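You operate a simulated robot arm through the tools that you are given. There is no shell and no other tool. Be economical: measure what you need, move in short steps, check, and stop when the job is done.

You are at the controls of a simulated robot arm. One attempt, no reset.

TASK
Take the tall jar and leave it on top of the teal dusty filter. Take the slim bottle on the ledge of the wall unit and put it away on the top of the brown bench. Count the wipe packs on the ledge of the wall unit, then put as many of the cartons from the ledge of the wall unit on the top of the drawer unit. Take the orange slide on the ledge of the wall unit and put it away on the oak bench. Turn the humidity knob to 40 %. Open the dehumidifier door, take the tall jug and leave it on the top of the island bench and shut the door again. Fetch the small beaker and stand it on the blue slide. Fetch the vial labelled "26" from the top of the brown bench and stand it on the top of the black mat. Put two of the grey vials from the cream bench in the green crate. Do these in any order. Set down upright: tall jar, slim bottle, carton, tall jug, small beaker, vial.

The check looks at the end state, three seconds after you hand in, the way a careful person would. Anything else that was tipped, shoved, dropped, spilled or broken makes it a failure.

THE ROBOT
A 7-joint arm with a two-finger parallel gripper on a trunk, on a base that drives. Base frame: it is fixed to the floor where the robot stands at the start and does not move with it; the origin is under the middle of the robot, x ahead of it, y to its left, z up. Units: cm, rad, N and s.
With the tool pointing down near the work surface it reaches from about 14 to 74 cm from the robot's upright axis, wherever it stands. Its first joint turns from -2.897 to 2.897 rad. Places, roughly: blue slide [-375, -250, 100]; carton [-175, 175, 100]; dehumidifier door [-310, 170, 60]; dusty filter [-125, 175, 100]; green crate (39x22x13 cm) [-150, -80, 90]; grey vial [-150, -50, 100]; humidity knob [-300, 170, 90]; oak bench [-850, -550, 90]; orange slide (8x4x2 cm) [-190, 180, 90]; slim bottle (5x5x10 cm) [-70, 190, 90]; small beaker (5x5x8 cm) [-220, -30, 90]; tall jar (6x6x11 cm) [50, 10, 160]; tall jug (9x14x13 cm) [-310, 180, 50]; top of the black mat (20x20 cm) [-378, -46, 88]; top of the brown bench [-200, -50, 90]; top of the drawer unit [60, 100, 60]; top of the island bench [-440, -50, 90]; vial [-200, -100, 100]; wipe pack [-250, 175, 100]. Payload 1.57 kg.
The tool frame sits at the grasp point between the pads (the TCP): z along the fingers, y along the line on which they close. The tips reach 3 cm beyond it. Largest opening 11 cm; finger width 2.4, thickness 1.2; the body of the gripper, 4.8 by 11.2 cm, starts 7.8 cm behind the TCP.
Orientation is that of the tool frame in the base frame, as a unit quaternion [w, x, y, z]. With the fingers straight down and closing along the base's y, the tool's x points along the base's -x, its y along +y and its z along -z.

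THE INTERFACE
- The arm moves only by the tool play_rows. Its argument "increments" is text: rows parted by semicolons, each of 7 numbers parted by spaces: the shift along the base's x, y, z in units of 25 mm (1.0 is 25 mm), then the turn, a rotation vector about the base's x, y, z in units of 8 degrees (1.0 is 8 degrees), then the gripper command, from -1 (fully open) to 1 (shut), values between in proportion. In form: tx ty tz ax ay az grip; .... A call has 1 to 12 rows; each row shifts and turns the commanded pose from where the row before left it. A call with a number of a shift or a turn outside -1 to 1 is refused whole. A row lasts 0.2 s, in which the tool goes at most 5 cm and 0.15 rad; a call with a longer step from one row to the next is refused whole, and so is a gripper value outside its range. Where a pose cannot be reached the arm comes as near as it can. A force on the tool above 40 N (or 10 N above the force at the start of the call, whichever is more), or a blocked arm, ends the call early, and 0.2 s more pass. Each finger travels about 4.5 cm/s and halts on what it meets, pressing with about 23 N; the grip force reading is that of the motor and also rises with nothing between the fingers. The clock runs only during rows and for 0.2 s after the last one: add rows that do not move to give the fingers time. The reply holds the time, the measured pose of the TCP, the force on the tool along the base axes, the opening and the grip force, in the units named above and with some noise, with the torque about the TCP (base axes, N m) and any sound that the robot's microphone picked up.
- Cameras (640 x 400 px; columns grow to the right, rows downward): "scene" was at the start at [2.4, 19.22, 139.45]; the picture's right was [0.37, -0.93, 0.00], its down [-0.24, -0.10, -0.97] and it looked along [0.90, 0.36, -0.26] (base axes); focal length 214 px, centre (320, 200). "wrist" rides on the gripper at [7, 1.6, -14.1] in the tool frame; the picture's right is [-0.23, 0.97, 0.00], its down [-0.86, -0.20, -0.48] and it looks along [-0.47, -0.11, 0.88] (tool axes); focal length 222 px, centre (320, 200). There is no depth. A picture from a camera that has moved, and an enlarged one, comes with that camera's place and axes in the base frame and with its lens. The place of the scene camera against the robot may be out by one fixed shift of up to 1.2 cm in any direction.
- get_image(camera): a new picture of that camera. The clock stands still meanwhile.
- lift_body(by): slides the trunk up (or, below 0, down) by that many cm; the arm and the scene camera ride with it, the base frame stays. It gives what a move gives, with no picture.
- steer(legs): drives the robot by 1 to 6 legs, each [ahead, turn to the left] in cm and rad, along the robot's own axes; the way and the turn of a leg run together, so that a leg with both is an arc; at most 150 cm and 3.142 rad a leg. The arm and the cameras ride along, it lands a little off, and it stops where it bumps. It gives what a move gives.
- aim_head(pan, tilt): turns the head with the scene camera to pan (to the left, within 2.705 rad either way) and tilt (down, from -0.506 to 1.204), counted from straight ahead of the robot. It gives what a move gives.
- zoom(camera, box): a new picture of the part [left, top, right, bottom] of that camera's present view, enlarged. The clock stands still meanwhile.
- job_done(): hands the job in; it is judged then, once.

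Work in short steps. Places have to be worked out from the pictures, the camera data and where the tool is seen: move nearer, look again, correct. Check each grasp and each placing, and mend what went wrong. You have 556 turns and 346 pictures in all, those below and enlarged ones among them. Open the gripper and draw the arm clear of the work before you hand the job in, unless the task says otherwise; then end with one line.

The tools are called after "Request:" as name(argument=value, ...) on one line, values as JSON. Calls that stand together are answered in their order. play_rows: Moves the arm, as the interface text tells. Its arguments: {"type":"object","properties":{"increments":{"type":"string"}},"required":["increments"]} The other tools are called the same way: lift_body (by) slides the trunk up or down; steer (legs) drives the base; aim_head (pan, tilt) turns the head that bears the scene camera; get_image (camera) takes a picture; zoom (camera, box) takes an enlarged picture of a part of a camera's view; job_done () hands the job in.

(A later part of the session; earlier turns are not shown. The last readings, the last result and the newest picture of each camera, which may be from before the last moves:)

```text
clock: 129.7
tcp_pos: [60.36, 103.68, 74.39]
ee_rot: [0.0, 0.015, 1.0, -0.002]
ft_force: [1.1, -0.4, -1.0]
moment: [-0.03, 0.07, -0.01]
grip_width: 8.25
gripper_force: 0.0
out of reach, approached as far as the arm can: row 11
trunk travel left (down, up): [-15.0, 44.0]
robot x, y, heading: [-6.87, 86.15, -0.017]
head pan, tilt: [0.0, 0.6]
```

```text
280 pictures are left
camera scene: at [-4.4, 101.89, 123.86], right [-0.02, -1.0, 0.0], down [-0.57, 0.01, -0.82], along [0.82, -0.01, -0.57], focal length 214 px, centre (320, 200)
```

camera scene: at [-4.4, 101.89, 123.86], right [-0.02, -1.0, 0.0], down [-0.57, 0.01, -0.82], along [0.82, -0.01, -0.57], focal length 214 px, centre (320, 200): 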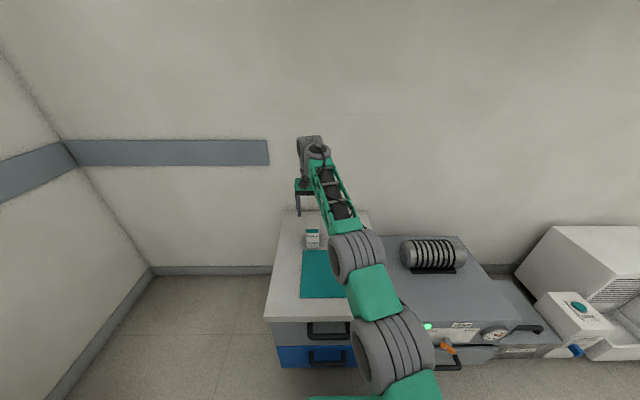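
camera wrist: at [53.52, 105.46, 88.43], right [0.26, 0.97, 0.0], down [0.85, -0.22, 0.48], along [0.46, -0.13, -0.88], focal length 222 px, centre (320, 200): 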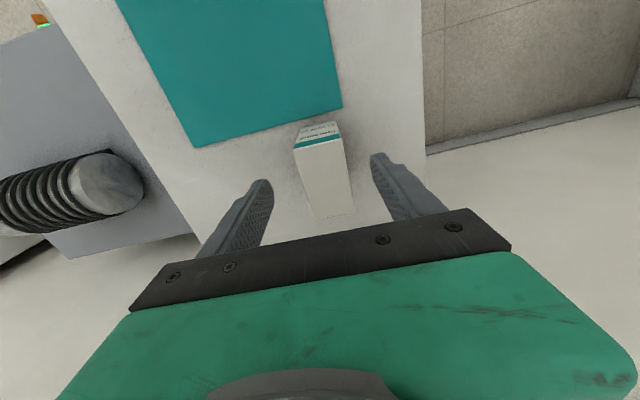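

Carton stands on the drawer unit. Lift clear, retract, and drive back toward the ledge for the second carton.

Request:
lift_body(by=12)

Request:
play_rows(increments="-0.5 0 0.9 0 0 0 -0.5;-0.88 0 0.95 0 0 0 -0.5;-0.88 0 0.95 0 0 0 -0.5;-0.88 0 0.95 0 0 0 -0.5;-0.88 0 0.95 0 0 0 -0.5;-0.88 0 0.95 0 0 0 -0.5;-0.88 0 0.95 0 0 0 -0.5;-0.88 0 0.95 0 0 0 -0.5;-0.88 0 0.95 0 0 0 -0.5;-0.88 0 0.95 0 0 0 -0.5;0 0 0.5 0 0 0 -0.5")

Request:
steer(legs=[[-140, 0], [0, 1.586]])

Request:
get_image(camera="scene")

```text
clock: 131.2
tcp_pos: [60.37, 103.71, 86.31]
ee_rot: [0.002, 0.016, 1.0, -0.002]
ft_force: [0.0, 0.2, 0.3]
moment: [0.0, -0.01, -0.01]
grip_width: 8.26
gripper_force: 0.0
trunk travel left (down, up): [-27.0, 32.0]
robot x, y, heading: [-7.43, 85.99, -0.017]
head pan, tilt: [0.0, 0.6]
```

```text
clock: 133.6
tcp_pos: [38.8, 103.65, 110.46]
ee_rot: [0.001, 0.015, 1.0, -0.002]
ft_force: [0.1, -0.1, 0.5]
moment: [0.0, 0.01, -0.01]
grip_width: 8.23
gripper_force: 0.0
out of reach, approached as far as the arm can: row 11
trunk travel left (down, up): [-27.0, 32.0]
robot x, y, heading: [-7.28, 86.33, -0.02]
head pan, tilt: [0.0, 0.6]
```

```text
clock: 144.3
tcp_pos: [-161.51, 133.4, 110.39]
ee_rot: [0.002, -0.701, 0.713, -0.001]
ft_force: [0.1, 0.2, -0.5]
moment: [0.04, 0.05, -0.02]
grip_width: 8.27
gripper_force: 0.1
trunk travel left (down, up): [-27.0, 32.0]
robot x, y, heading: [-143.03, 87.64, 1.573]
head pan, tilt: [0.0, 0.6]
```

```text
279 pictures are left
camera scene: at [-159.06, 90.77, 135.87], right [1.0, 0.0, 0.0], down [0.0, -0.56, -0.83], along [0.0, 0.83, -0.56], focal length 214 px, centre (320, 200)
```

scene: 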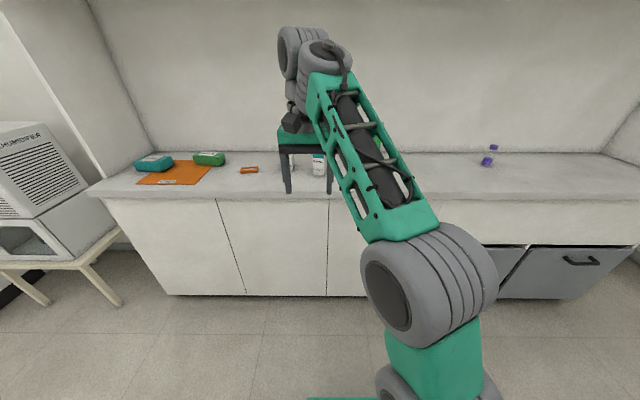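

Advance 36 cm with the tool above the cartons and look with the wrist camera.

Request:
steer(legs=[[36, 0]])

Request:
get_image(camera="wrist")

Request:
get_image(camera="scene")

```text
clock: 146.6
tcp_pos: [-161.99, 169.47, 110.43]
ee_rot: [0.002, -0.703, 0.711, 0.0]
ft_force: [0.5, -0.4, 0.3]
moment: [-0.01, -0.01, -0.05]
grip_width: 8.26
gripper_force: 0.1
trunk travel left (down, up): [-27.0, 32.0]
robot x, y, heading: [-143.13, 123.51, 1.578]
head pan, tilt: [0.0, 0.6]
```

```text
278 pictures are left
camera wrist: at [-163.52, 162.43, 124.56], right [-0.97, 0.24, 0.0], down [0.21, 0.85, 0.48], along [0.12, 0.47, -0.88], focal length 222 px, centre (320, 200)
```

wrist: 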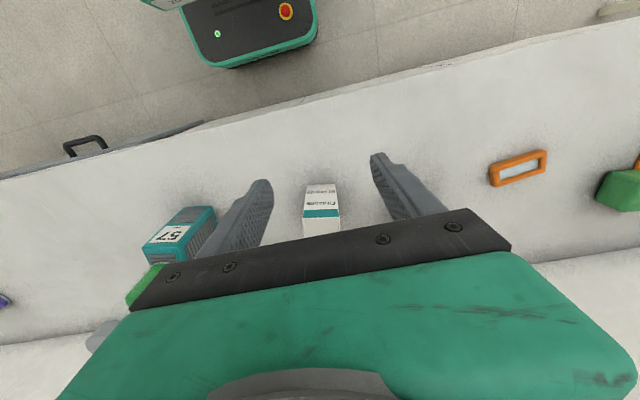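

```text
277 pictures are left
camera scene: at [-159.21, 126.8, 135.87], right [1.0, 0.01, 0.0], down [0.0, -0.56, -0.83], along [-0.01, 0.83, -0.56], focal length 214 px, centre (320, 200)
```

scene: 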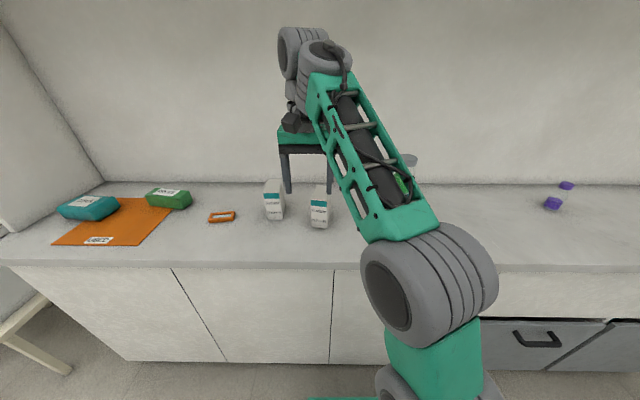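

Carton 2 front-bottom at (-159.8,178.4), yaw ~6°. Move above its centre and rotate slightly.

Request:
play_rows(increments="0.15 0.7 -0.1 0 0 -0.2 -0.8;0.15 0.7 -0.2 0 0 -0.2 -0.8;0.15 0.7 -0.2 0 0 -0.3 -0.8;0.15 0.7 -0.3 0 0 0 -0.8;0.15 0.7 -0.3 0 0 0 -0.8;0.15 0.7 -0.3 0 0 0 -0.8;0 0.7 -0.3 0 0 0 -0.8;0 0.3 -0.4 0 0 0 -0.8;0 0 0 0 0 0 -0.8")

Request:
get_image(camera="wrist")

```text
clock: 148.6
tcp_pos: [-159.59, 182.83, 101.98]
ee_rot: [0.002, -0.669, 0.744, -0.001]
ft_force: [0.4, -0.3, 0.1]
moment: [0.02, 0.0, -0.02]
grip_width: 9.88
gripper_force: 0.1
out of reach, approached as far as the arm can: row 2
trunk travel left (down, up): [-27.0, 32.0]
robot x, y, heading: [-143.34, 124.15, 1.579]
head pan, tilt: [0.0, 0.6]
```

```text
276 pictures are left
camera wrist: at [-161.97, 175.93, 116.18], right [-0.94, 0.33, 0.0], down [0.29, 0.83, 0.48], along [0.16, 0.45, -0.88], focal length 222 px, centre (320, 200)
```

wrist: 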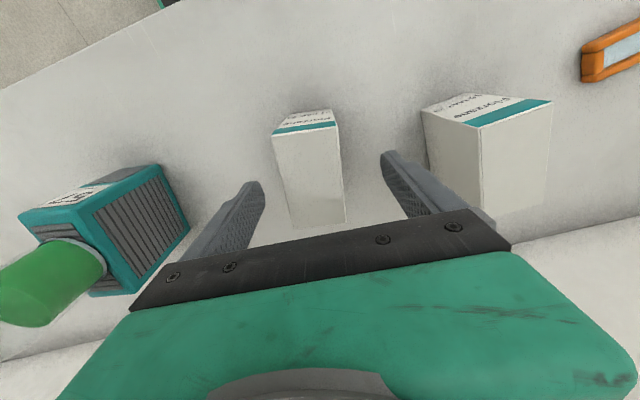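

Centre ≈(-158.9,182.8), yaw ~13°. Rotate a bit more and descend.

Request:
play_rows(increments="0.14 0 0 0 0 -0.4 -0.8;0.14 0 -0.3 0 0 -0.4 -0.8;0 0 -0.6 0 0 0 -0.8;0 0 -0.7 0 0 0 -0.8;0 0 -0.7 0 0 0 -0.8;0 0 -0.6 0 0 0 -0.8;0 0 0 0 0 0 -0.8")

Request:
get_image(camera="wrist")

```text
clock: 150.2
tcp_pos: [-159.0, 182.72, 94.88]
ee_rot: [0.002, -0.626, 0.78, -0.001]
ft_force: [0.6, -0.3, 0.8]
moment: [0.03, 0.0, 0.05]
grip_width: 9.9
gripper_force: 0.0
trunk travel left (down, up): [-27.0, 32.0]
robot x, y, heading: [-143.52, 123.86, 1.575]
head pan, tilt: [0.0, 0.6]
```

```text
275 pictures are left
camera wrist: at [-162.11, 176.24, 109.0], right [-0.9, 0.43, 0.0], down [0.38, 0.79, 0.48], along [0.21, 0.43, -0.88], focal length 222 px, centre (320, 200)
```

wrist: 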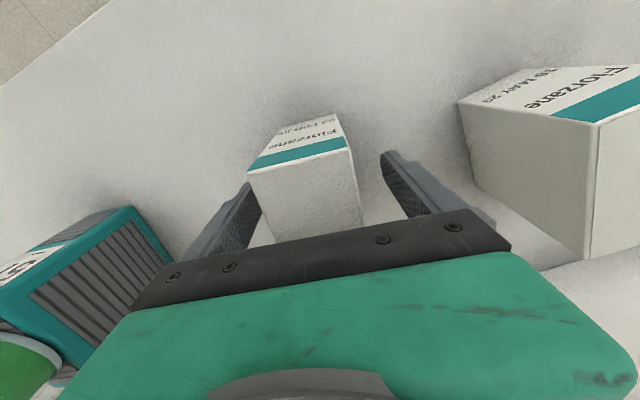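

Request:
play_rows(increments="0 0 0 0 0 0 0;0 0 0 0 0 0 0.5;0 0 0 0 0 0 1;0 0 0 0 0 0 1;0 0 0 0 0 0 1;0 0 0.4 0 0 0 1;0 0 0.6 0 0 0 1;0 0 0.8 0 0 0 1;0 -0.2 0.8 0 0 0 1;0 -0.4 0.8 0 0 0 1;0 -0.6 0.5 0 0 0 1;0 0 0 0 0 0 1")

Request:
get_image(camera="wrist")

Request:
get_image(camera="scene")

```text
clock: 152.8
tcp_pos: [-158.98, 179.56, 104.74]
ee_rot: [0.001, -0.626, 0.78, -0.001]
ft_force: [0.5, 0.8, -1.1]
moment: [0.0, -0.01, 0.03]
grip_width: 5.18
gripper_force: 23.0
trunk travel left (down, up): [-27.0, 32.0]
robot x, y, heading: [-143.52, 123.79, 1.58]
head pan, tilt: [0.0, 0.6]
```

```text
274 pictures are left
camera wrist: at [-162.07, 172.97, 118.82], right [-0.9, 0.43, 0.0], down [0.38, 0.79, 0.48], along [0.21, 0.43, -0.88], focal length 222 px, centre (320, 200)
```

wrist: 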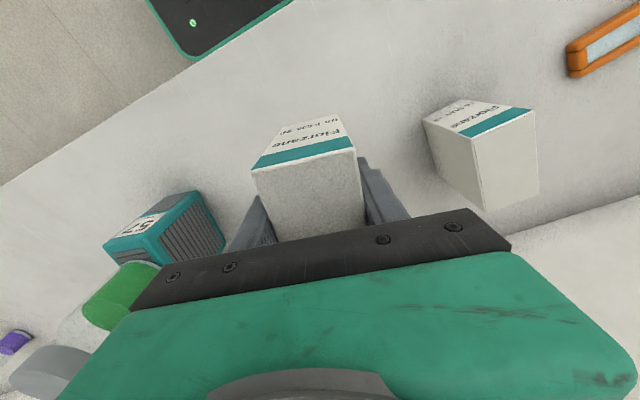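

```text
273 pictures are left
camera scene: at [-159.2, 126.8, 135.87], right [1.0, 0.01, 0.0], down [0.0, -0.56, -0.83], along [-0.01, 0.83, -0.56], focal length 214 px, centre (320, 200)
```

scene: 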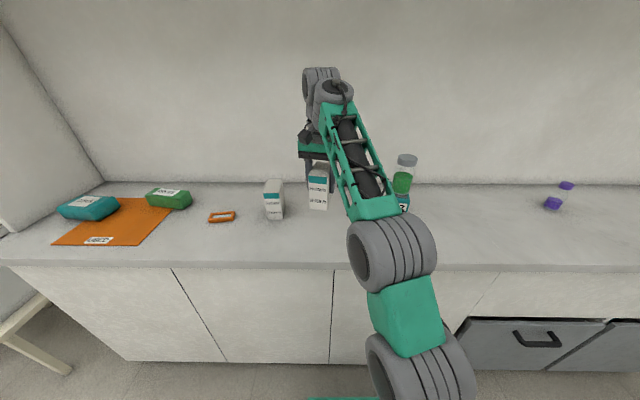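

Second carton held. Back off and drive to the drawer unit.

Request:
steer(legs=[[-41, 0], [0, -1.58], [134, 0]])

Request:
get_image(camera="scene")

```text
clock: 165.6
tcp_pos: [48.51, 95.01, 104.49]
ee_rot: [0.001, 0.117, 0.993, -0.002]
ft_force: [0.0, 0.2, -1.4]
moment: [0.03, 0.01, 0.0]
grip_width: 5.19
gripper_force: 22.8
trunk travel left (down, up): [-27.0, 32.0]
robot x, y, heading: [-7.64, 80.36, -0.012]
head pan, tilt: [0.0, 0.6]
```

```text
272 pictures are left
camera scene: at [-4.8, 96.11, 135.87], right [-0.01, -1.0, 0.0], down [-0.56, 0.01, -0.83], along [0.82, -0.01, -0.56], focal length 214 px, centre (320, 200)
```

scene: 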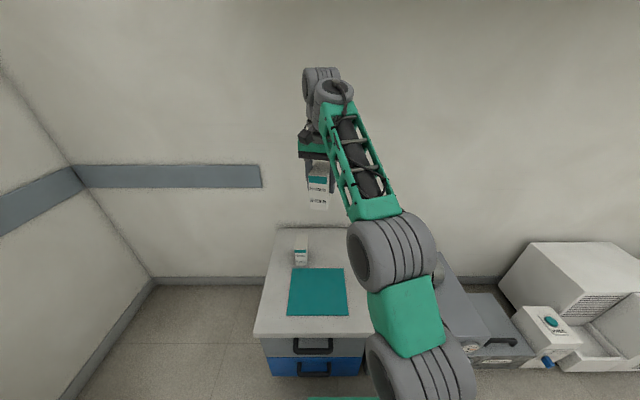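

Lower the trunk, shift right first, then reach out and down to (61,89).

Request:
lift_body(by=-12)

Request:
play_rows(increments="0 -0.8 -0.4 0 0 0 1;0 -0.8 -0.6 0 0 0 1;0.2 -0.8 -0.8 0 0 0 1;0.6 0 -0.9 0 0 0 1;0.6 0 -0.9 0 0 0 1;0.6 0 -0.9 0 0 0 1;0.6 0 -0.9 0 0 0 1;0.6 0 -0.9 0 0 0 1;0.6 0 -0.9 0 0 0 1;0.6 0 -0.9 0 0 0 1;0.6 0 -0.9 0 0 0 1;0 0 0 0 0 0 1")

Request:
get_image(camera="wrist")

Request:
get_image(camera="scene")

```text
clock: 167.1
tcp_pos: [48.41, 94.98, 92.68]
ee_rot: [0.0, 0.118, 0.993, -0.001]
ft_force: [0.9, -0.8, -1.0]
moment: [-0.03, 0.03, 0.01]
grip_width: 5.18
gripper_force: 22.9
trunk travel left (down, up): [-15.0, 44.0]
robot x, y, heading: [-7.41, 80.79, -0.008]
head pan, tilt: [0.0, 0.6]
```

```text
clock: 169.7
tcp_pos: [61.05, 89.15, 70.2]
ee_rot: [-0.001, 0.117, 0.993, -0.002]
ft_force: [0.5, 0.7, -1.5]
moment: [0.02, 0.02, -0.01]
grip_width: 5.2
gripper_force: 23.2
trunk travel left (down, up): [-15.0, 44.0]
robot x, y, heading: [-7.93, 80.67, -0.012]
head pan, tilt: [0.0, 0.6]
```

```text
271 pictures are left
camera wrist: at [54.69, 92.31, 84.34], right [0.45, 0.89, 0.0], down [0.79, -0.39, 0.48], along [0.43, -0.22, -0.88], focal length 222 px, centre (320, 200)
```

wrist: 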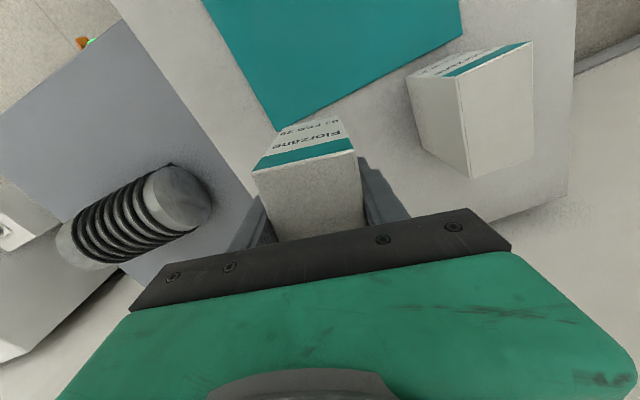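

```text
270 pictures are left
camera scene: at [-4.79, 96.11, 123.87], right [-0.01, -1.0, 0.0], down [-0.57, 0.01, -0.82], along [0.82, -0.01, -0.57], focal length 214 px, centre (320, 200)
```

scene: 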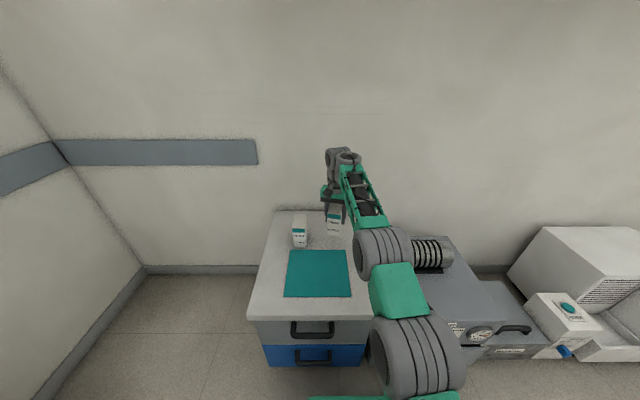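

Request:
play_rows(increments="0 0 -0.6 0 0 0 1;0 0 -0.6 0 0 0 1;0 0 -0.6 0 0 0 1;0 0 -0.6 0 0 0 1;0 0 -0.4 0 0 0 1;0 0 -0.15 0 0 0 1;0 0 -0.1 0 0 0 1;0 0 -0.1 0 0 0 1;0 0 0 0 0 0 1")

```text
clock: 171.7
tcp_pos: [61.09, 89.03, 62.34]
ee_rot: [0.0, 0.117, 0.993, -0.002]
ft_force: [-0.1, 0.4, -1.8]
moment: [0.0, 0.03, 0.0]
grip_width: 5.16
gripper_force: 23.3
trunk travel left (down, up): [-15.0, 44.0]
robot x, y, heading: [-7.63, 80.45, -0.007]
head pan, tilt: [0.0, 0.6]
```

Request:
play_rows(increments="0 0 -0.1 0 0 0 1;0 0 -0.08 0 0 0 1;0 0 0 0 0 0 1")

Request:
play_rows(increments="0 0 -0.08 0 0 0 1;0 0 0 0 0 0 1")

Request:
play_rows(increments="0 0 -0.08 0 0 0 1;0 0 0 0 0 0 1")

```text
clock: 172.5
tcp_pos: [61.17, 89.07, 62.13]
ee_rot: [0.003, 0.118, 0.993, -0.001]
ft_force: [4.3, -0.3, 19.0]
moment: [-0.02, 0.42, 0.03]
grip_width: 5.19
gripper_force: 23.0
trunk travel left (down, up): [-15.0, 44.0]
robot x, y, heading: [-7.54, 80.73, -0.01]
head pan, tilt: [0.0, 0.6]
```

```text
clock: 173.1
tcp_pos: [61.0, 89.02, 61.78]
ee_rot: [0.001, 0.117, 0.993, -0.001]
ft_force: [6.5, -1.1, 19.8]
moment: [-0.25, 0.21, 0.01]
grip_width: 5.2
gripper_force: 23.5
trunk travel left (down, up): [-15.0, 44.0]
robot x, y, heading: [-7.3, 80.59, -0.006]
head pan, tilt: [0.0, 0.6]
```

```text
clock: 173.7
tcp_pos: [61.05, 89.08, 61.55]
ee_rot: [0.001, 0.117, 0.993, -0.002]
ft_force: [4.9, -1.9, 18.9]
moment: [-0.42, 0.44, 0.06]
grip_width: 5.16
gripper_force: 23.2
trunk travel left (down, up): [-15.0, 44.0]
robot x, y, heading: [-7.69, 80.85, -0.012]
head pan, tilt: [0.0, 0.6]
```

Contact. Release and rise.

Request:
play_rows(increments="0 0 0.15 0 0 0 1;0 0 0.1 0 0 0 0.3;0 0 0 0 0 0 0;0 0 0 0 0 0 -0.3;0 0 0 0 0 0 -0.5;0 0 0.3 0 0 0 -0.5;0 0 0.6 0 0 0 -0.5;0 0 0.9 0 0 0 -0.5;0 0 0.9 0 0 0 -0.5;0 0 0.9 0 0 0 -0.5;-0.3 0 0.9 0 0 0 -0.5;-0.6 0 0.9 0 0 0 -0.5")

Request:
get_image(camera="wrist")

Request:
lift_body(by=12)

Request:
play_rows(increments="-0.8 0.3 0.8 0 0 0.4 -0.5;-0.8 0.3 0.8 0 0 0.4 -0.5;-0.8 0.3 0.8 0 0 0.4 -0.5;-0.8 0.3 0.8 0 0 0.4 -0.5;-0.8 0.3 0.8 0 0 0 -0.5;-0.8 0.3 0.8 0 0 0 -0.5;-0.8 0.3 0.8 0 0 0 -0.5;-0.8 0.3 0.8 0 0 0 -0.5;0 0 0.5 0 0 0 -0.5")

Request:
get_image(camera="scene")

```text
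clock: 176.3
tcp_pos: [58.97, 89.11, 75.5]
ee_rot: [0.0, 0.117, 0.993, -0.001]
ft_force: [0.0, 0.2, -0.3]
moment: [-0.02, 0.04, 0.0]
grip_width: 8.28
gripper_force: 0.1
trunk travel left (down, up): [-15.0, 44.0]
robot x, y, heading: [-7.31, 80.49, -0.01]
head pan, tilt: [0.0, 0.6]
```

```text
269 pictures are left
camera wrist: at [52.53, 92.29, 89.73], right [0.45, 0.89, 0.0], down [0.79, -0.39, 0.48], along [0.43, -0.22, -0.88], focal length 222 px, centre (320, 200)
```

wrist: 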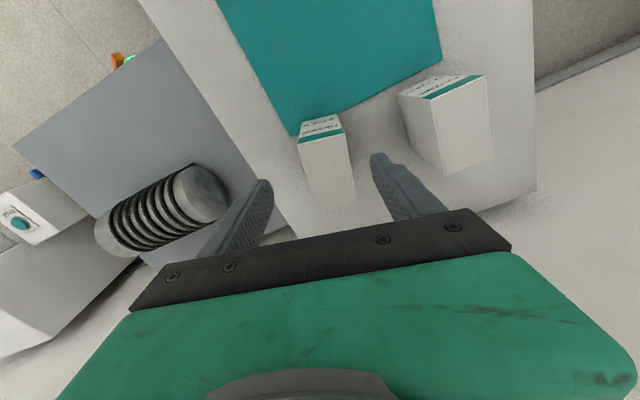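

```text
clock: 177.8
tcp_pos: [58.93, 89.17, 87.6]
ee_rot: [0.0, 0.117, 0.993, -0.002]
ft_force: [0.0, 0.2, -0.2]
moment: [0.0, -0.02, 0.02]
grip_width: 8.22
gripper_force: 0.1
trunk travel left (down, up): [-27.0, 32.0]
robot x, y, heading: [-7.57, 80.6, -0.003]
head pan, tilt: [0.0, 0.6]
```

```text
clock: 179.8
tcp_pos: [42.99, 95.17, 104.93]
ee_rot: [0.0, 0.004, 1.0, -0.002]
ft_force: [0.6, -1.0, -0.4]
moment: [0.01, -0.02, 0.03]
grip_width: 8.24
gripper_force: 0.1
trunk travel left (down, up): [-27.0, 32.0]
robot x, y, heading: [-7.36, 80.54, -0.011]
head pan, tilt: [0.0, 0.6]
```

```text
268 pictures are left
camera scene: at [-4.83, 96.11, 135.87], right [-0.01, -1.0, 0.0], down [-0.56, 0.01, -0.83], along [0.83, -0.01, -0.56], focal length 214 px, centre (320, 200)
```

scene: 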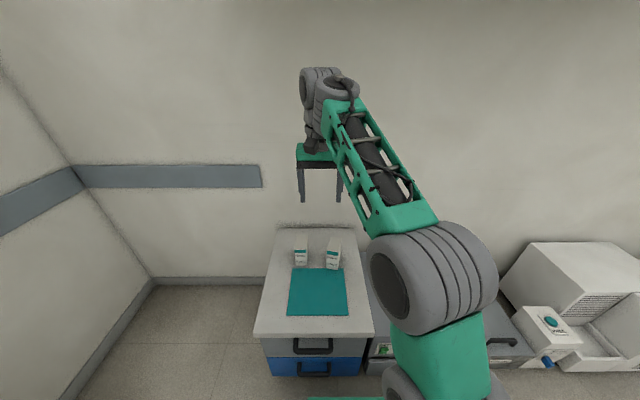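

Both cartons stand on the drawer unit. Next the slim bottle: reverse, face the wall unit and approach.

Request:
steer(legs=[[-55, 0], [0, 1.58], [42, 0]])

Request:
get_image(camera="scene")

Request:
get_image(camera="wrist")

```text
clock: 189.0
tcp_pos: [-77.12, 173.0, 104.93]
ee_rot: [0.002, -0.706, 0.708, -0.001]
ft_force: [-0.3, -0.3, 0.1]
moment: [0.0, -0.01, 0.0]
grip_width: 8.24
gripper_force: 0.1
trunk travel left (down, up): [-27.0, 32.0]
robot x, y, heading: [-61.77, 122.39, 1.569]
head pan, tilt: [0.0, 0.6]
```

```text
267 pictures are left
camera scene: at [-77.76, 125.83, 135.87], right [1.0, 0.0, 0.0], down [0.0, -0.56, -0.83], along [0.0, 0.83, -0.56], focal length 214 px, centre (320, 200)
```

scene: 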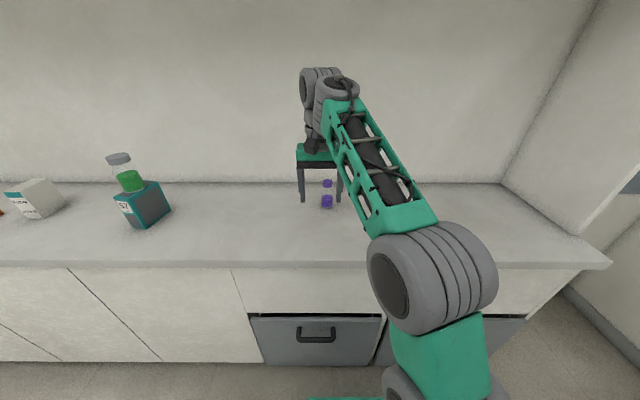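

```text
266 pictures are left
camera wrist: at [-78.83, 165.97, 119.06], right [-0.97, 0.23, 0.0], down [0.2, 0.85, 0.48], along [0.11, 0.47, -0.88], focal length 222 px, centre (320, 200)
```

wrist: 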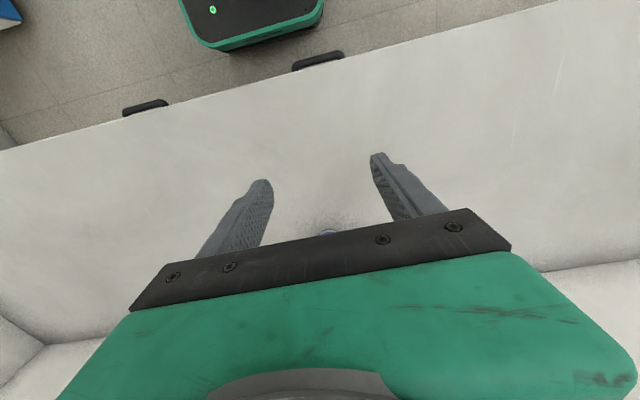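

Request:
zoom(camera="scene", box=[280, 150, 370, 220])

```text
5.71 times, centred on (325, 185) of scene
camera zoom: at [-77.76, 125.83, 135.87], right [1.0, 0.0, 0.0], down [0.0, -0.56, -0.83], along [0.0, 0.83, -0.56], focal length 1226 px, centre (291, 286)
```

zoom: 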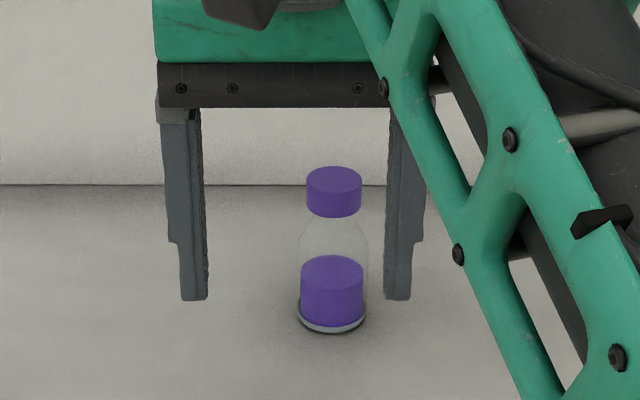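

Bottle upright at about (-74.8,191). Drive 6 cm closer, then arm over and down.

Request:
steer(legs=[[6, 0]])

Request:
play_rows(increments="0.3 0.2 0 0 0 0 -0.6;0.3 0.2 0 0 0 0 -0.6;0.3 0.2 0 0 0 0 -0.6;0 0.2 -0.2 0 0 0 -0.6;0 0.2 -0.2 0 0 0 -0.6;0 0 0 0 0 0 -0.6")

Request:
get_image(camera="wrist")

Request:
zoom(camera="scene", box=[280, 150, 370, 220])

```text
clock: 190.0
tcp_pos: [-77.07, 179.04, 104.81]
ee_rot: [0.002, -0.705, 0.709, -0.001]
ft_force: [1.3, 0.9, 0.1]
moment: [0.0, 0.02, 0.02]
grip_width: 8.26
gripper_force: 0.1
trunk travel left (down, up): [-27.0, 32.0]
robot x, y, heading: [-62.25, 128.8, 1.564]
head pan, tilt: [0.0, 0.6]
```

```text
clock: 191.4
tcp_pos: [-74.99, 181.63, 103.82]
ee_rot: [0.002, -0.705, 0.709, -0.001]
ft_force: [0.1, 0.0, -0.4]
moment: [0.02, 0.0, -0.01]
grip_width: 8.81
gripper_force: 0.0
trunk travel left (down, up): [-27.0, 32.0]
robot x, y, heading: [-62.02, 128.71, 1.562]
head pan, tilt: [0.0, 0.6]
```

```text
264 pictures are left
camera wrist: at [-76.6, 174.61, 118.07], right [-0.97, 0.23, 0.0], down [0.2, 0.85, 0.48], along [0.11, 0.47, -0.88], focal length 222 px, centre (320, 200)
```

wrist: 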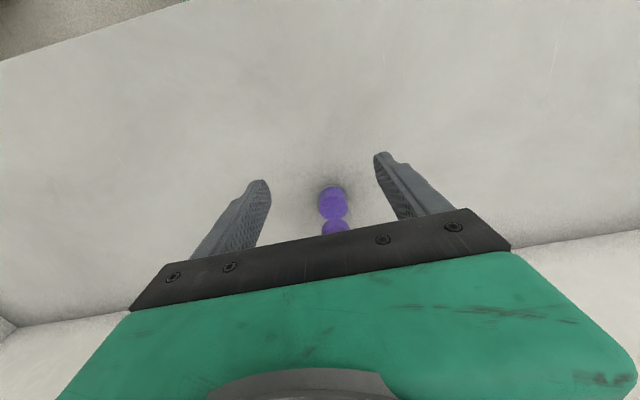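

```text
5.71 times, centred on (325, 185) of scene
camera zoom: at [-77.75, 131.9, 135.87], right [1.0, 0.0, 0.0], down [0.0, -0.56, -0.83], along [0.0, 0.83, -0.56], focal length 1226 px, centre (291, 286)
```

zoom: 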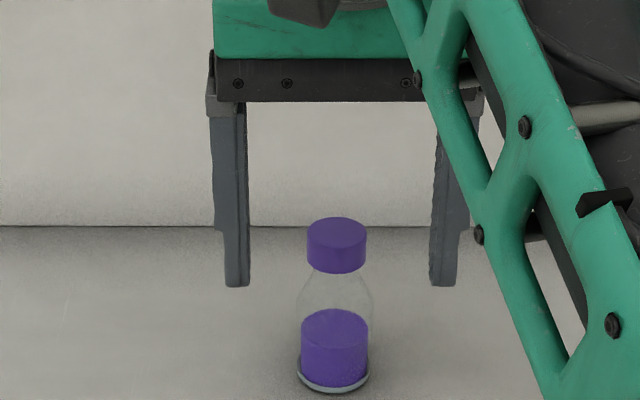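

Request:
play_rows(increments="0 0.6 -0.2 0 0 0 -0.6;0 0.6 -0.3 0 0 0 -0.6;0 0.6 -0.5 0 0 0 -0.6;0 0.6 -0.6 0 0 0 -0.6;0 0.6 -0.6 0 0 0 -0.6;0 0.45 -0.7 0 0 0 -0.6;0 0 -0.7 0 0 0 -0.6;0 0 -0.5 0 0 0 -0.6;0 0 0 0 0 0 -0.6")

Request:
get_image(camera="wrist")

Request:
zoom(camera="scene", box=[280, 150, 370, 220])

```text
clock: 193.4
tcp_pos: [-74.91, 190.24, 93.54]
ee_rot: [0.001, -0.705, 0.709, -0.001]
ft_force: [0.1, 0.4, 0.2]
moment: [-0.02, -0.03, 0.01]
grip_width: 8.81
gripper_force: 0.1
trunk travel left (down, up): [-27.0, 32.0]
robot x, y, heading: [-62.08, 128.48, 1.566]
head pan, tilt: [0.0, 0.6]
```

```text
262 pictures are left
camera wrist: at [-76.48, 183.17, 107.75], right [-0.97, 0.23, 0.0], down [0.2, 0.85, 0.48], along [0.11, 0.47, -0.88], focal length 222 px, centre (320, 200)
```

wrist: 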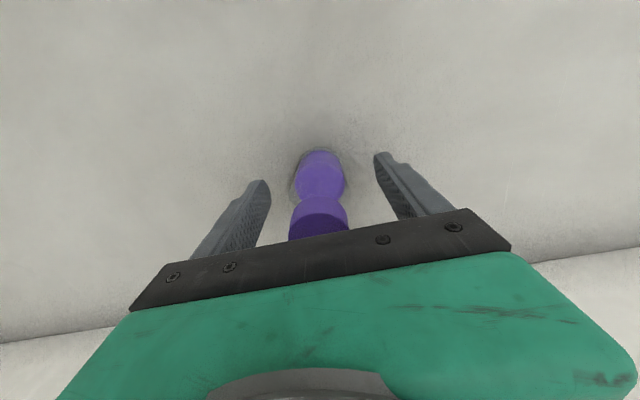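

```text
5.71 times, centred on (325, 185) of scene
camera zoom: at [-77.75, 131.9, 135.87], right [1.0, 0.0, 0.0], down [0.0, -0.56, -0.83], along [0.0, 0.83, -0.56], focal length 1226 px, centre (291, 286)
```

zoom: 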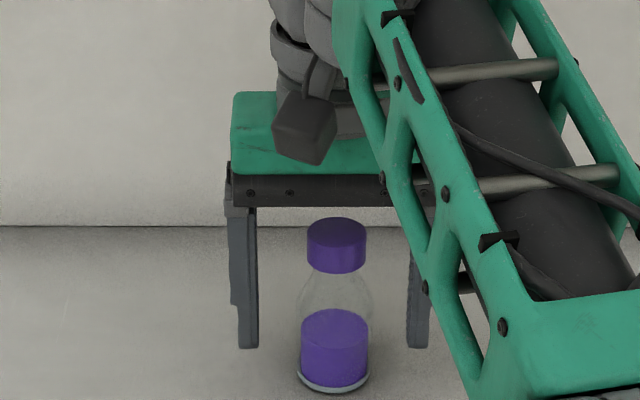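

Request:
play_rows(increments="0 0.1 0 0 0 0 -0.2;0 0.1 0 0 0 0 0.3;0 0 0 0 0 0 1;0 0 0 0 0 0 1;0 0 0 0 0 0 1;0 0 0.4 0 0 0 1;0 0 0.6 0 0 0 1;0 -0.2 0.8 0 0 0 1;0 -0.2 0.8 0 0 0 1;0 -0.4 0.5 0 0 0 1;0 0 0 0 0 0 1")

Request:
get_image(camera="wrist")

Request:
get_image(camera="scene")

```text
clock: 195.8
tcp_pos: [-74.88, 188.65, 101.54]
ee_rot: [0.0, -0.705, 0.71, -0.001]
ft_force: [0.2, -0.7, -0.8]
moment: [0.01, -0.02, 0.0]
grip_width: 4.16
gripper_force: 22.7
trunk travel left (down, up): [-27.0, 32.0]
robot x, y, heading: [-62.64, 128.88, 1.569]
head pan, tilt: [0.0, 0.6]
```

```text
260 pictures are left
camera wrist: at [-76.61, 181.62, 115.65], right [-0.97, 0.23, 0.0], down [0.2, 0.85, 0.48], along [0.11, 0.47, -0.88], focal length 222 px, centre (320, 200)
```

wrist: 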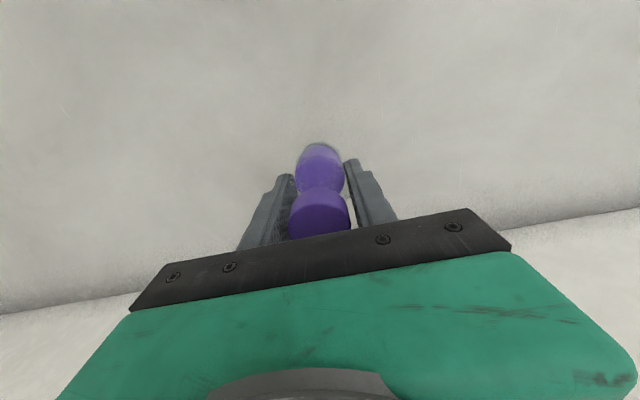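

```text
259 pictures are left
camera scene: at [-77.74, 131.89, 135.87], right [1.0, 0.0, 0.0], down [0.0, -0.56, -0.83], along [0.0, 0.83, -0.56], focal length 214 px, centre (320, 200)
```

scene: 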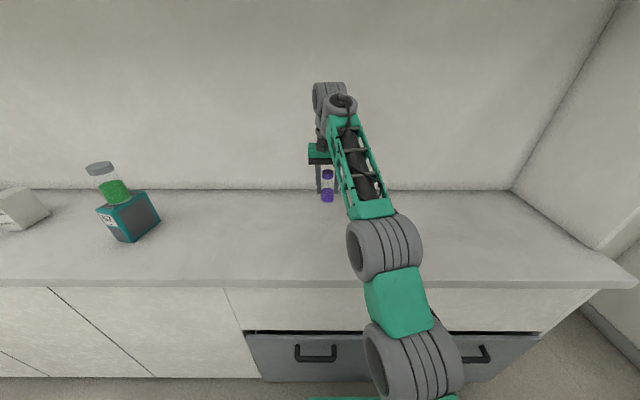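

Bottle held. Back off, turn to face −x and look at the benches.

Request:
steer(legs=[[-42, 0], [0, 1.571], [40, 0]])

Request:
lift_body(by=20)

Request:
aim_head(pan=0.9, tilt=0.5)

Request:
get_image(camera="scene")

Request:
aim_head(pan=0.0, tilt=0.3)

Request:
get_image(camera="scene")

```text
clock: 204.2
tcp_pos: [-162.76, 75.9, 101.53]
ee_rot: [-0.002, 1.0, -0.012, 0.0]
ft_force: [-0.2, -0.4, -0.5]
moment: [-0.03, 0.0, 0.04]
grip_width: 4.12
gripper_force: 24.1
trunk travel left (down, up): [-27.0, 32.0]
robot x, y, heading: [-102.06, 87.6, 3.12]
head pan, tilt: [0.0, 0.6]
```

```text
clock: 206.4
tcp_pos: [-162.73, 75.84, 121.58]
ee_rot: [-0.002, 1.0, -0.011, 0.001]
ft_force: [0.0, -0.2, -1.6]
moment: [-0.01, -0.03, 0.0]
grip_width: 4.11
gripper_force: 23.2
trunk travel left (down, up): [-47.0, 12.0]
robot x, y, heading: [-102.78, 87.68, 3.12]
head pan, tilt: [0.0, 0.6]
```

```text
clock: 207.6
tcp_pos: [-162.7, 75.77, 121.52]
ee_rot: [-0.002, 1.0, -0.012, 0.0]
ft_force: [0.1, -0.3, -1.0]
moment: [0.02, -0.01, -0.01]
grip_width: 4.12
gripper_force: 23.0
trunk travel left (down, up): [-47.0, 12.0]
robot x, y, heading: [-102.52, 87.23, 3.117]
head pan, tilt: [0.901, 0.499]
```

```text
258 pictures are left
camera scene: at [-102.89, 65.34, 156.78], right [-0.77, 0.64, 0.0], down [0.31, 0.37, -0.88], along [-0.56, -0.68, -0.48], focal length 214 px, centre (320, 200)
```

scene: 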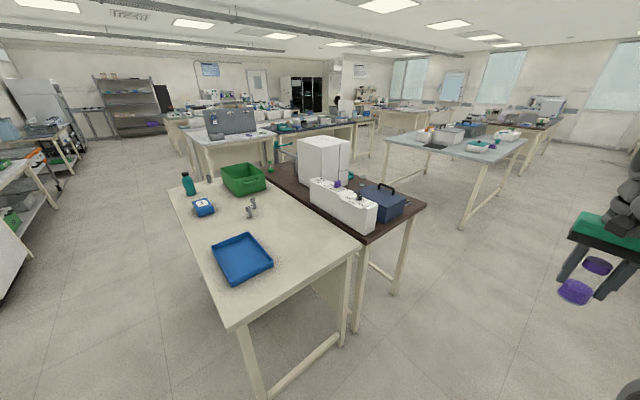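

```text
clock: 208.8
tcp_pos: [-162.72, 75.74, 121.45]
ee_rot: [-0.001, 1.0, -0.011, 0.0]
ft_force: [0.0, 0.3, -1.0]
moment: [-0.02, -0.01, 0.0]
grip_width: 4.11
gripper_force: 23.2
trunk travel left (down, up): [-47.0, 12.0]
robot x, y, heading: [-102.33, 87.67, 3.121]
head pan, tilt: [0.0, 0.3]
```

```text
257 pictures are left
camera scene: at [-106.41, 72.54, 158.62], right [0.02, 1.0, 0.0], down [0.3, -0.01, -0.96], along [-0.95, 0.02, -0.3], focal length 214 px, centre (320, 200)
```

scene: 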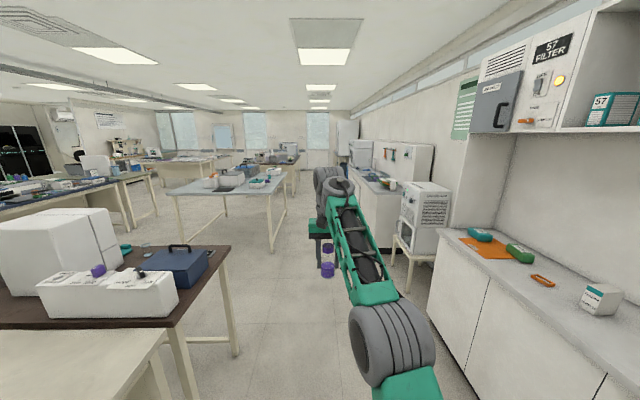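

Request:
aim_head(pan=0.9, tilt=0.5)

Request:
zoom(camera="scene", box=[160, 120, 440, 300])

Request:
zoom(camera="scene", box=[260, 80, 600, 200])

```text
clock: 210.0
tcp_pos: [-162.67, 75.88, 121.48]
ee_rot: [-0.002, 1.0, -0.011, 0.0]
ft_force: [-0.6, -0.4, 0.1]
moment: [-0.01, 0.02, -0.01]
grip_width: 4.11
gripper_force: 23.2
trunk travel left (down, up): [-47.0, 12.0]
robot x, y, heading: [-102.41, 87.68, 3.119]
head pan, tilt: [0.901, 0.499]
```

```text
2.22 times, centred on (300, 210) of scene
camera zoom: at [-102.89, 65.34, 156.78], right [-0.77, 0.64, 0.0], down [0.31, 0.37, -0.88], along [-0.56, -0.68, -0.48], focal length 477 px, centre (364, 178)
```

zoom: 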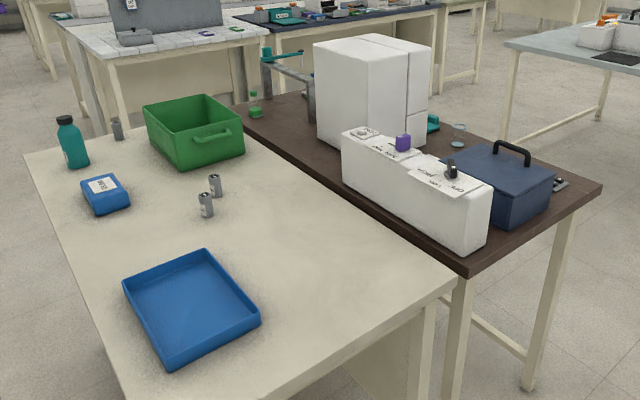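

```text
1.88 times, centred on (430, 140) of scene
camera zoom: at [-102.89, 65.34, 156.78], right [-0.77, 0.64, 0.0], down [0.31, 0.37, -0.88], along [-0.56, -0.68, -0.48], focal length 404 px, centre (113, 313)
```

zoom: 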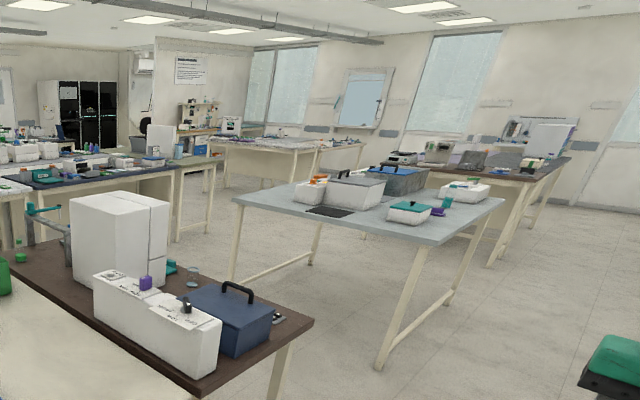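

Brown bench spans x −169…−228 (y<18); island edge x≈−346. I drive to the aisle between them at x≈−287 and look.

Request:
steer(legs=[[148, 0], [37, 0], [0, 1.571]])

Request:
aim_head(pan=0.6, tilt=0.4)

Request:
get_image(camera="scene")

Request:
aim_head(pan=-0.6, tilt=0.4)

Request:
get_image(camera="scene")

```text
clock: 223.0
tcp_pos: [-275.02, 30.83, 121.38]
ee_rot: [-0.001, 0.72, 0.694, -0.001]
ft_force: [0.4, -0.6, -0.5]
moment: [-0.03, -0.02, -0.02]
grip_width: 4.11
gripper_force: 22.7
trunk travel left (down, up): [-47.0, 12.0]
robot x, y, heading: [-285.63, 91.42, -1.61]
head pan, tilt: [0.901, 0.499]
```

```text
clock: 223.8
tcp_pos: [-274.9, 30.65, 121.46]
ee_rot: [-0.001, 0.721, 0.693, -0.002]
ft_force: [0.4, -0.7, -0.2]
moment: [-0.03, -0.01, -0.02]
grip_width: 4.08
gripper_force: 23.1
trunk travel left (down, up): [-47.0, 12.0]
robot x, y, heading: [-286.23, 91.5, -1.608]
head pan, tilt: [0.6, 0.4]
```

```text
254 pictures are left
camera scene: at [-265.51, 89.05, 157.69], right [-0.84, -0.53, 0.0], down [-0.21, 0.33, -0.92], along [0.49, -0.78, -0.39], focal length 214 px, centre (320, 200)
```

scene: 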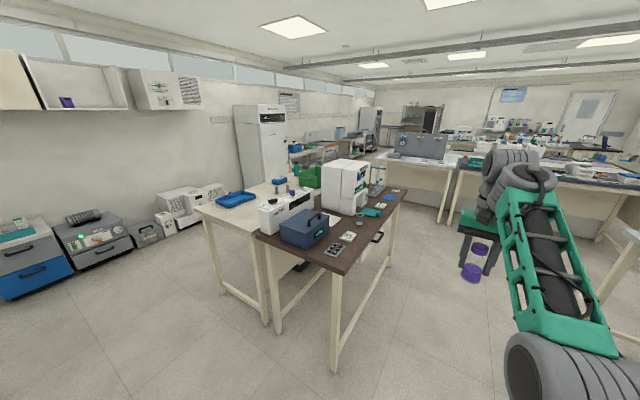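

```text
clock: 225.2
tcp_pos: [-275.09, 30.72, 121.38]
ee_rot: [-0.001, 0.721, 0.693, -0.001]
ft_force: [-0.3, -0.8, -0.7]
moment: [0.02, 0.0, -0.01]
grip_width: 4.11
gripper_force: 23.0
trunk travel left (down, up): [-47.0, 12.0]
robot x, y, heading: [-285.68, 91.11, -1.607]
head pan, tilt: [-0.6, 0.4]
```

```text
253 pictures are left
camera scene: at [-275.97, 89.43, 157.69], right [-0.8, 0.59, 0.0], down [0.23, 0.31, -0.92], along [-0.55, -0.74, -0.39], focal length 214 px, centre (320, 200)
```

scene: 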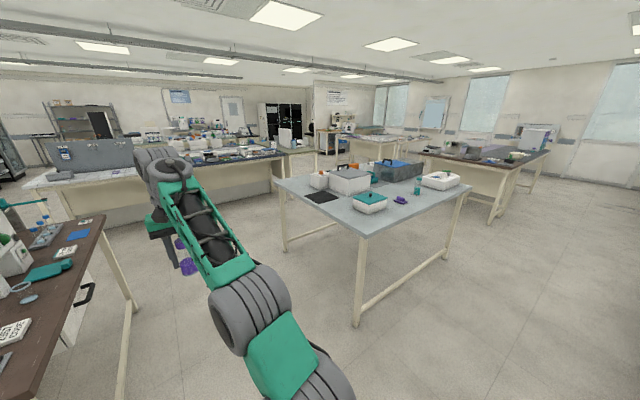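

Request:
steer(legs=[[70, 0]])

Request:
aim_head(pan=1.3, tilt=0.6)

Request:
get_image(camera="scene")

Request:
zoom(camera="scene", box=[200, 100, 520, 300])

```text
clock: 229.1
tcp_pos: [-278.85, -39.81, 121.44]
ee_rot: [-0.001, 0.725, 0.689, -0.001]
ft_force: [-0.2, 0.2, -0.4]
moment: [-0.03, -0.02, 0.01]
grip_width: 4.13
gripper_force: 23.1
trunk travel left (down, up): [-47.0, 12.0]
robot x, y, heading: [-288.92, 20.89, -1.62]
head pan, tilt: [-0.6, 0.4]
```

```text
clock: 231.0
tcp_pos: [-278.93, -39.69, 121.4]
ee_rot: [-0.002, 0.726, 0.688, -0.001]
ft_force: [-0.3, -0.8, -0.2]
moment: [0.02, 0.01, 0.0]
grip_width: 4.1
gripper_force: 22.5
trunk travel left (down, up): [-47.0, 12.0]
robot x, y, heading: [-289.02, 20.87, -1.619]
head pan, tilt: [1.3, 0.6]
```

```text
252 pictures are left
camera scene: at [-265.08, 23.46, 155.87], right [-0.32, -0.95, 0.0], down [-0.54, 0.18, -0.83], along [0.78, -0.26, -0.56], focal length 214 px, centre (320, 200)
```

scene: 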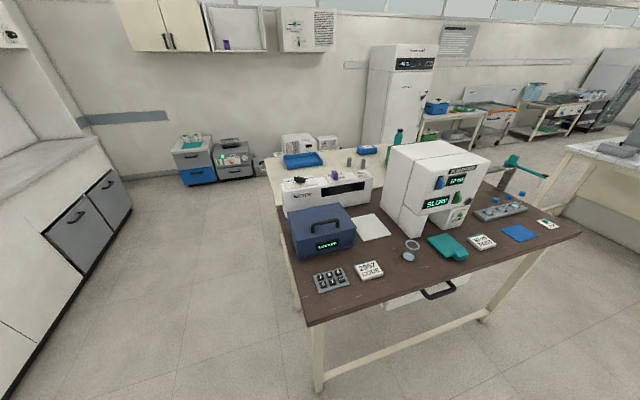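

```text
2.00 times, centred on (360, 200) of scene
camera zoom: at [-265.08, 23.46, 155.87], right [-0.32, -0.95, 0.0], down [-0.54, 0.18, -0.83], along [0.78, -0.26, -0.56], focal length 429 px, centre (240, 200)
```

zoom: 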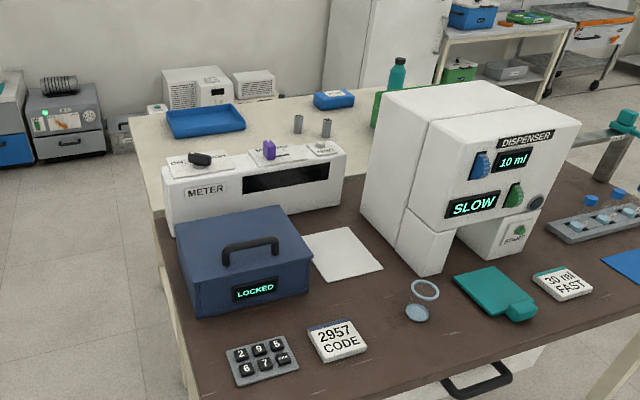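

Bench is mapped: a clear spot for the bottle is near (-216,-20). Drive along the aisle to y≈−31 and turn to face the brown bench.

Request:
steer(legs=[[52, 0], [0, 1.62]])

Request:
aim_head(pan=0.0, tilt=0.6)

Request:
get_image(camera="scene")

Request:
get_image(camera="wrist")

```text
clock: 237.9
tcp_pos: [-231.86, -17.66, 121.38]
ee_rot: [0.001, 0.003, 1.0, -0.002]
ft_force: [0.0, -0.6, -0.6]
moment: [0.02, 0.0, 0.01]
grip_width: 4.1
gripper_force: 22.6
trunk travel left (down, up): [-47.0, 12.0]
robot x, y, heading: [-291.6, -30.24, -0.003]
head pan, tilt: [1.3, 0.6]
```

```text
clock: 239.4
tcp_pos: [-231.67, -17.58, 121.4]
ee_rot: [0.0, 0.003, 1.0, -0.001]
ft_force: [-0.5, 0.6, -0.2]
moment: [-0.04, 0.0, -0.01]
grip_width: 4.13
gripper_force: 23.0
trunk travel left (down, up): [-47.0, 12.0]
robot x, y, heading: [-291.38, -30.94, -0.009]
head pan, tilt: [0.0, 0.6]
```

```text
250 pictures are left
camera scene: at [-289.14, -14.79, 155.87], right [0.0, -1.0, 0.0], down [-0.56, 0.0, -0.83], along [0.83, 0.0, -0.56], focal length 214 px, centre (320, 200)
```

scene: 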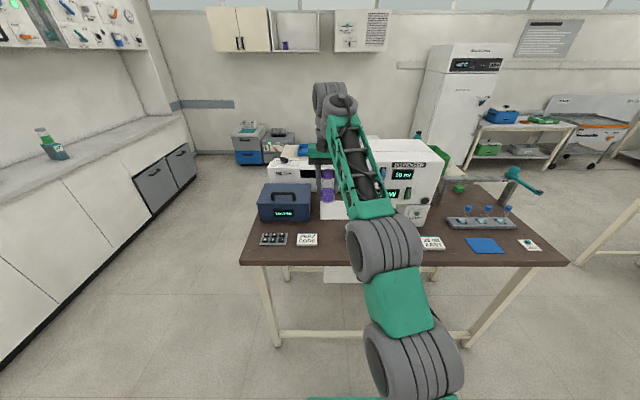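

```text
249 pictures are left
camera wrist: at [-238.69, -16.01, 135.61], right [0.23, 0.97, 0.0], down [0.85, -0.2, 0.48], along [0.47, -0.11, -0.88], focal length 222 px, centre (320, 200)
```

wrist: 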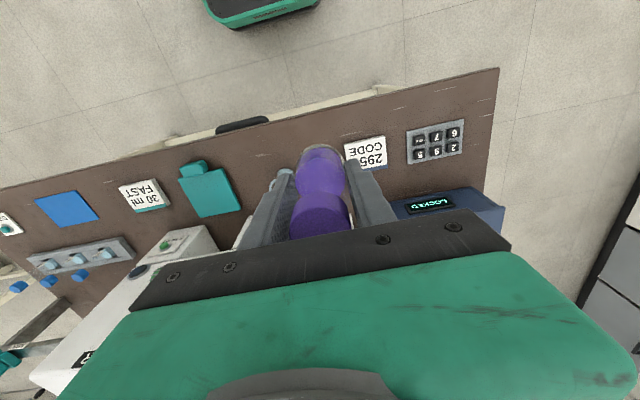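

Card at (-223,-10), beaker at (-221.5,-29). Drive 14 cm forward and lower.

Request:
steer(legs=[[14, 0]])

Request:
lift_body(by=-18)

Request:
get_image(camera="wrist")

Request:
get_image(camera="scene")

```text
clock: 240.7
tcp_pos: [-217.89, -17.61, 121.39]
ee_rot: [0.0, 0.002, 1.0, -0.002]
ft_force: [0.9, 0.0, 0.5]
moment: [-0.03, -0.03, 0.02]
grip_width: 4.12
gripper_force: 22.7
trunk travel left (down, up): [-47.0, 12.0]
robot x, y, heading: [-277.86, -30.53, -0.002]
head pan, tilt: [0.0, 0.6]
```

```text
clock: 242.7
tcp_pos: [-217.93, -17.52, 103.47]
ee_rot: [0.0, 0.002, 1.0, -0.002]
ft_force: [-0.2, -1.0, -1.9]
moment: [0.03, -0.01, -0.01]
grip_width: 4.11
gripper_force: 23.2
trunk travel left (down, up): [-29.0, 30.0]
robot x, y, heading: [-278.04, -30.32, 0.0]
head pan, tilt: [0.0, 0.6]
```

```text
248 pictures are left
camera wrist: at [-224.81, -15.94, 117.6], right [0.23, 0.97, 0.0], down [0.85, -0.2, 0.48], along [0.47, -0.11, -0.88], focal length 222 px, centre (320, 200)
```

wrist: 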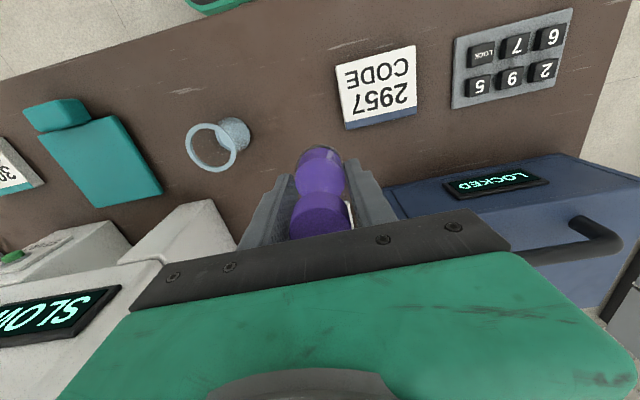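

```text
247 pictures are left
camera scene: at [-275.26, -14.83, 137.88], right [0.0, -1.0, 0.0], down [-0.56, 0.0, -0.83], along [0.83, 0.0, -0.56], focal length 214 px, centre (320, 200)
```

scene: 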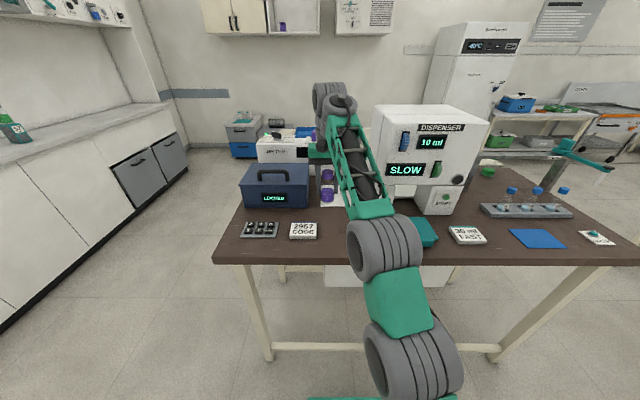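

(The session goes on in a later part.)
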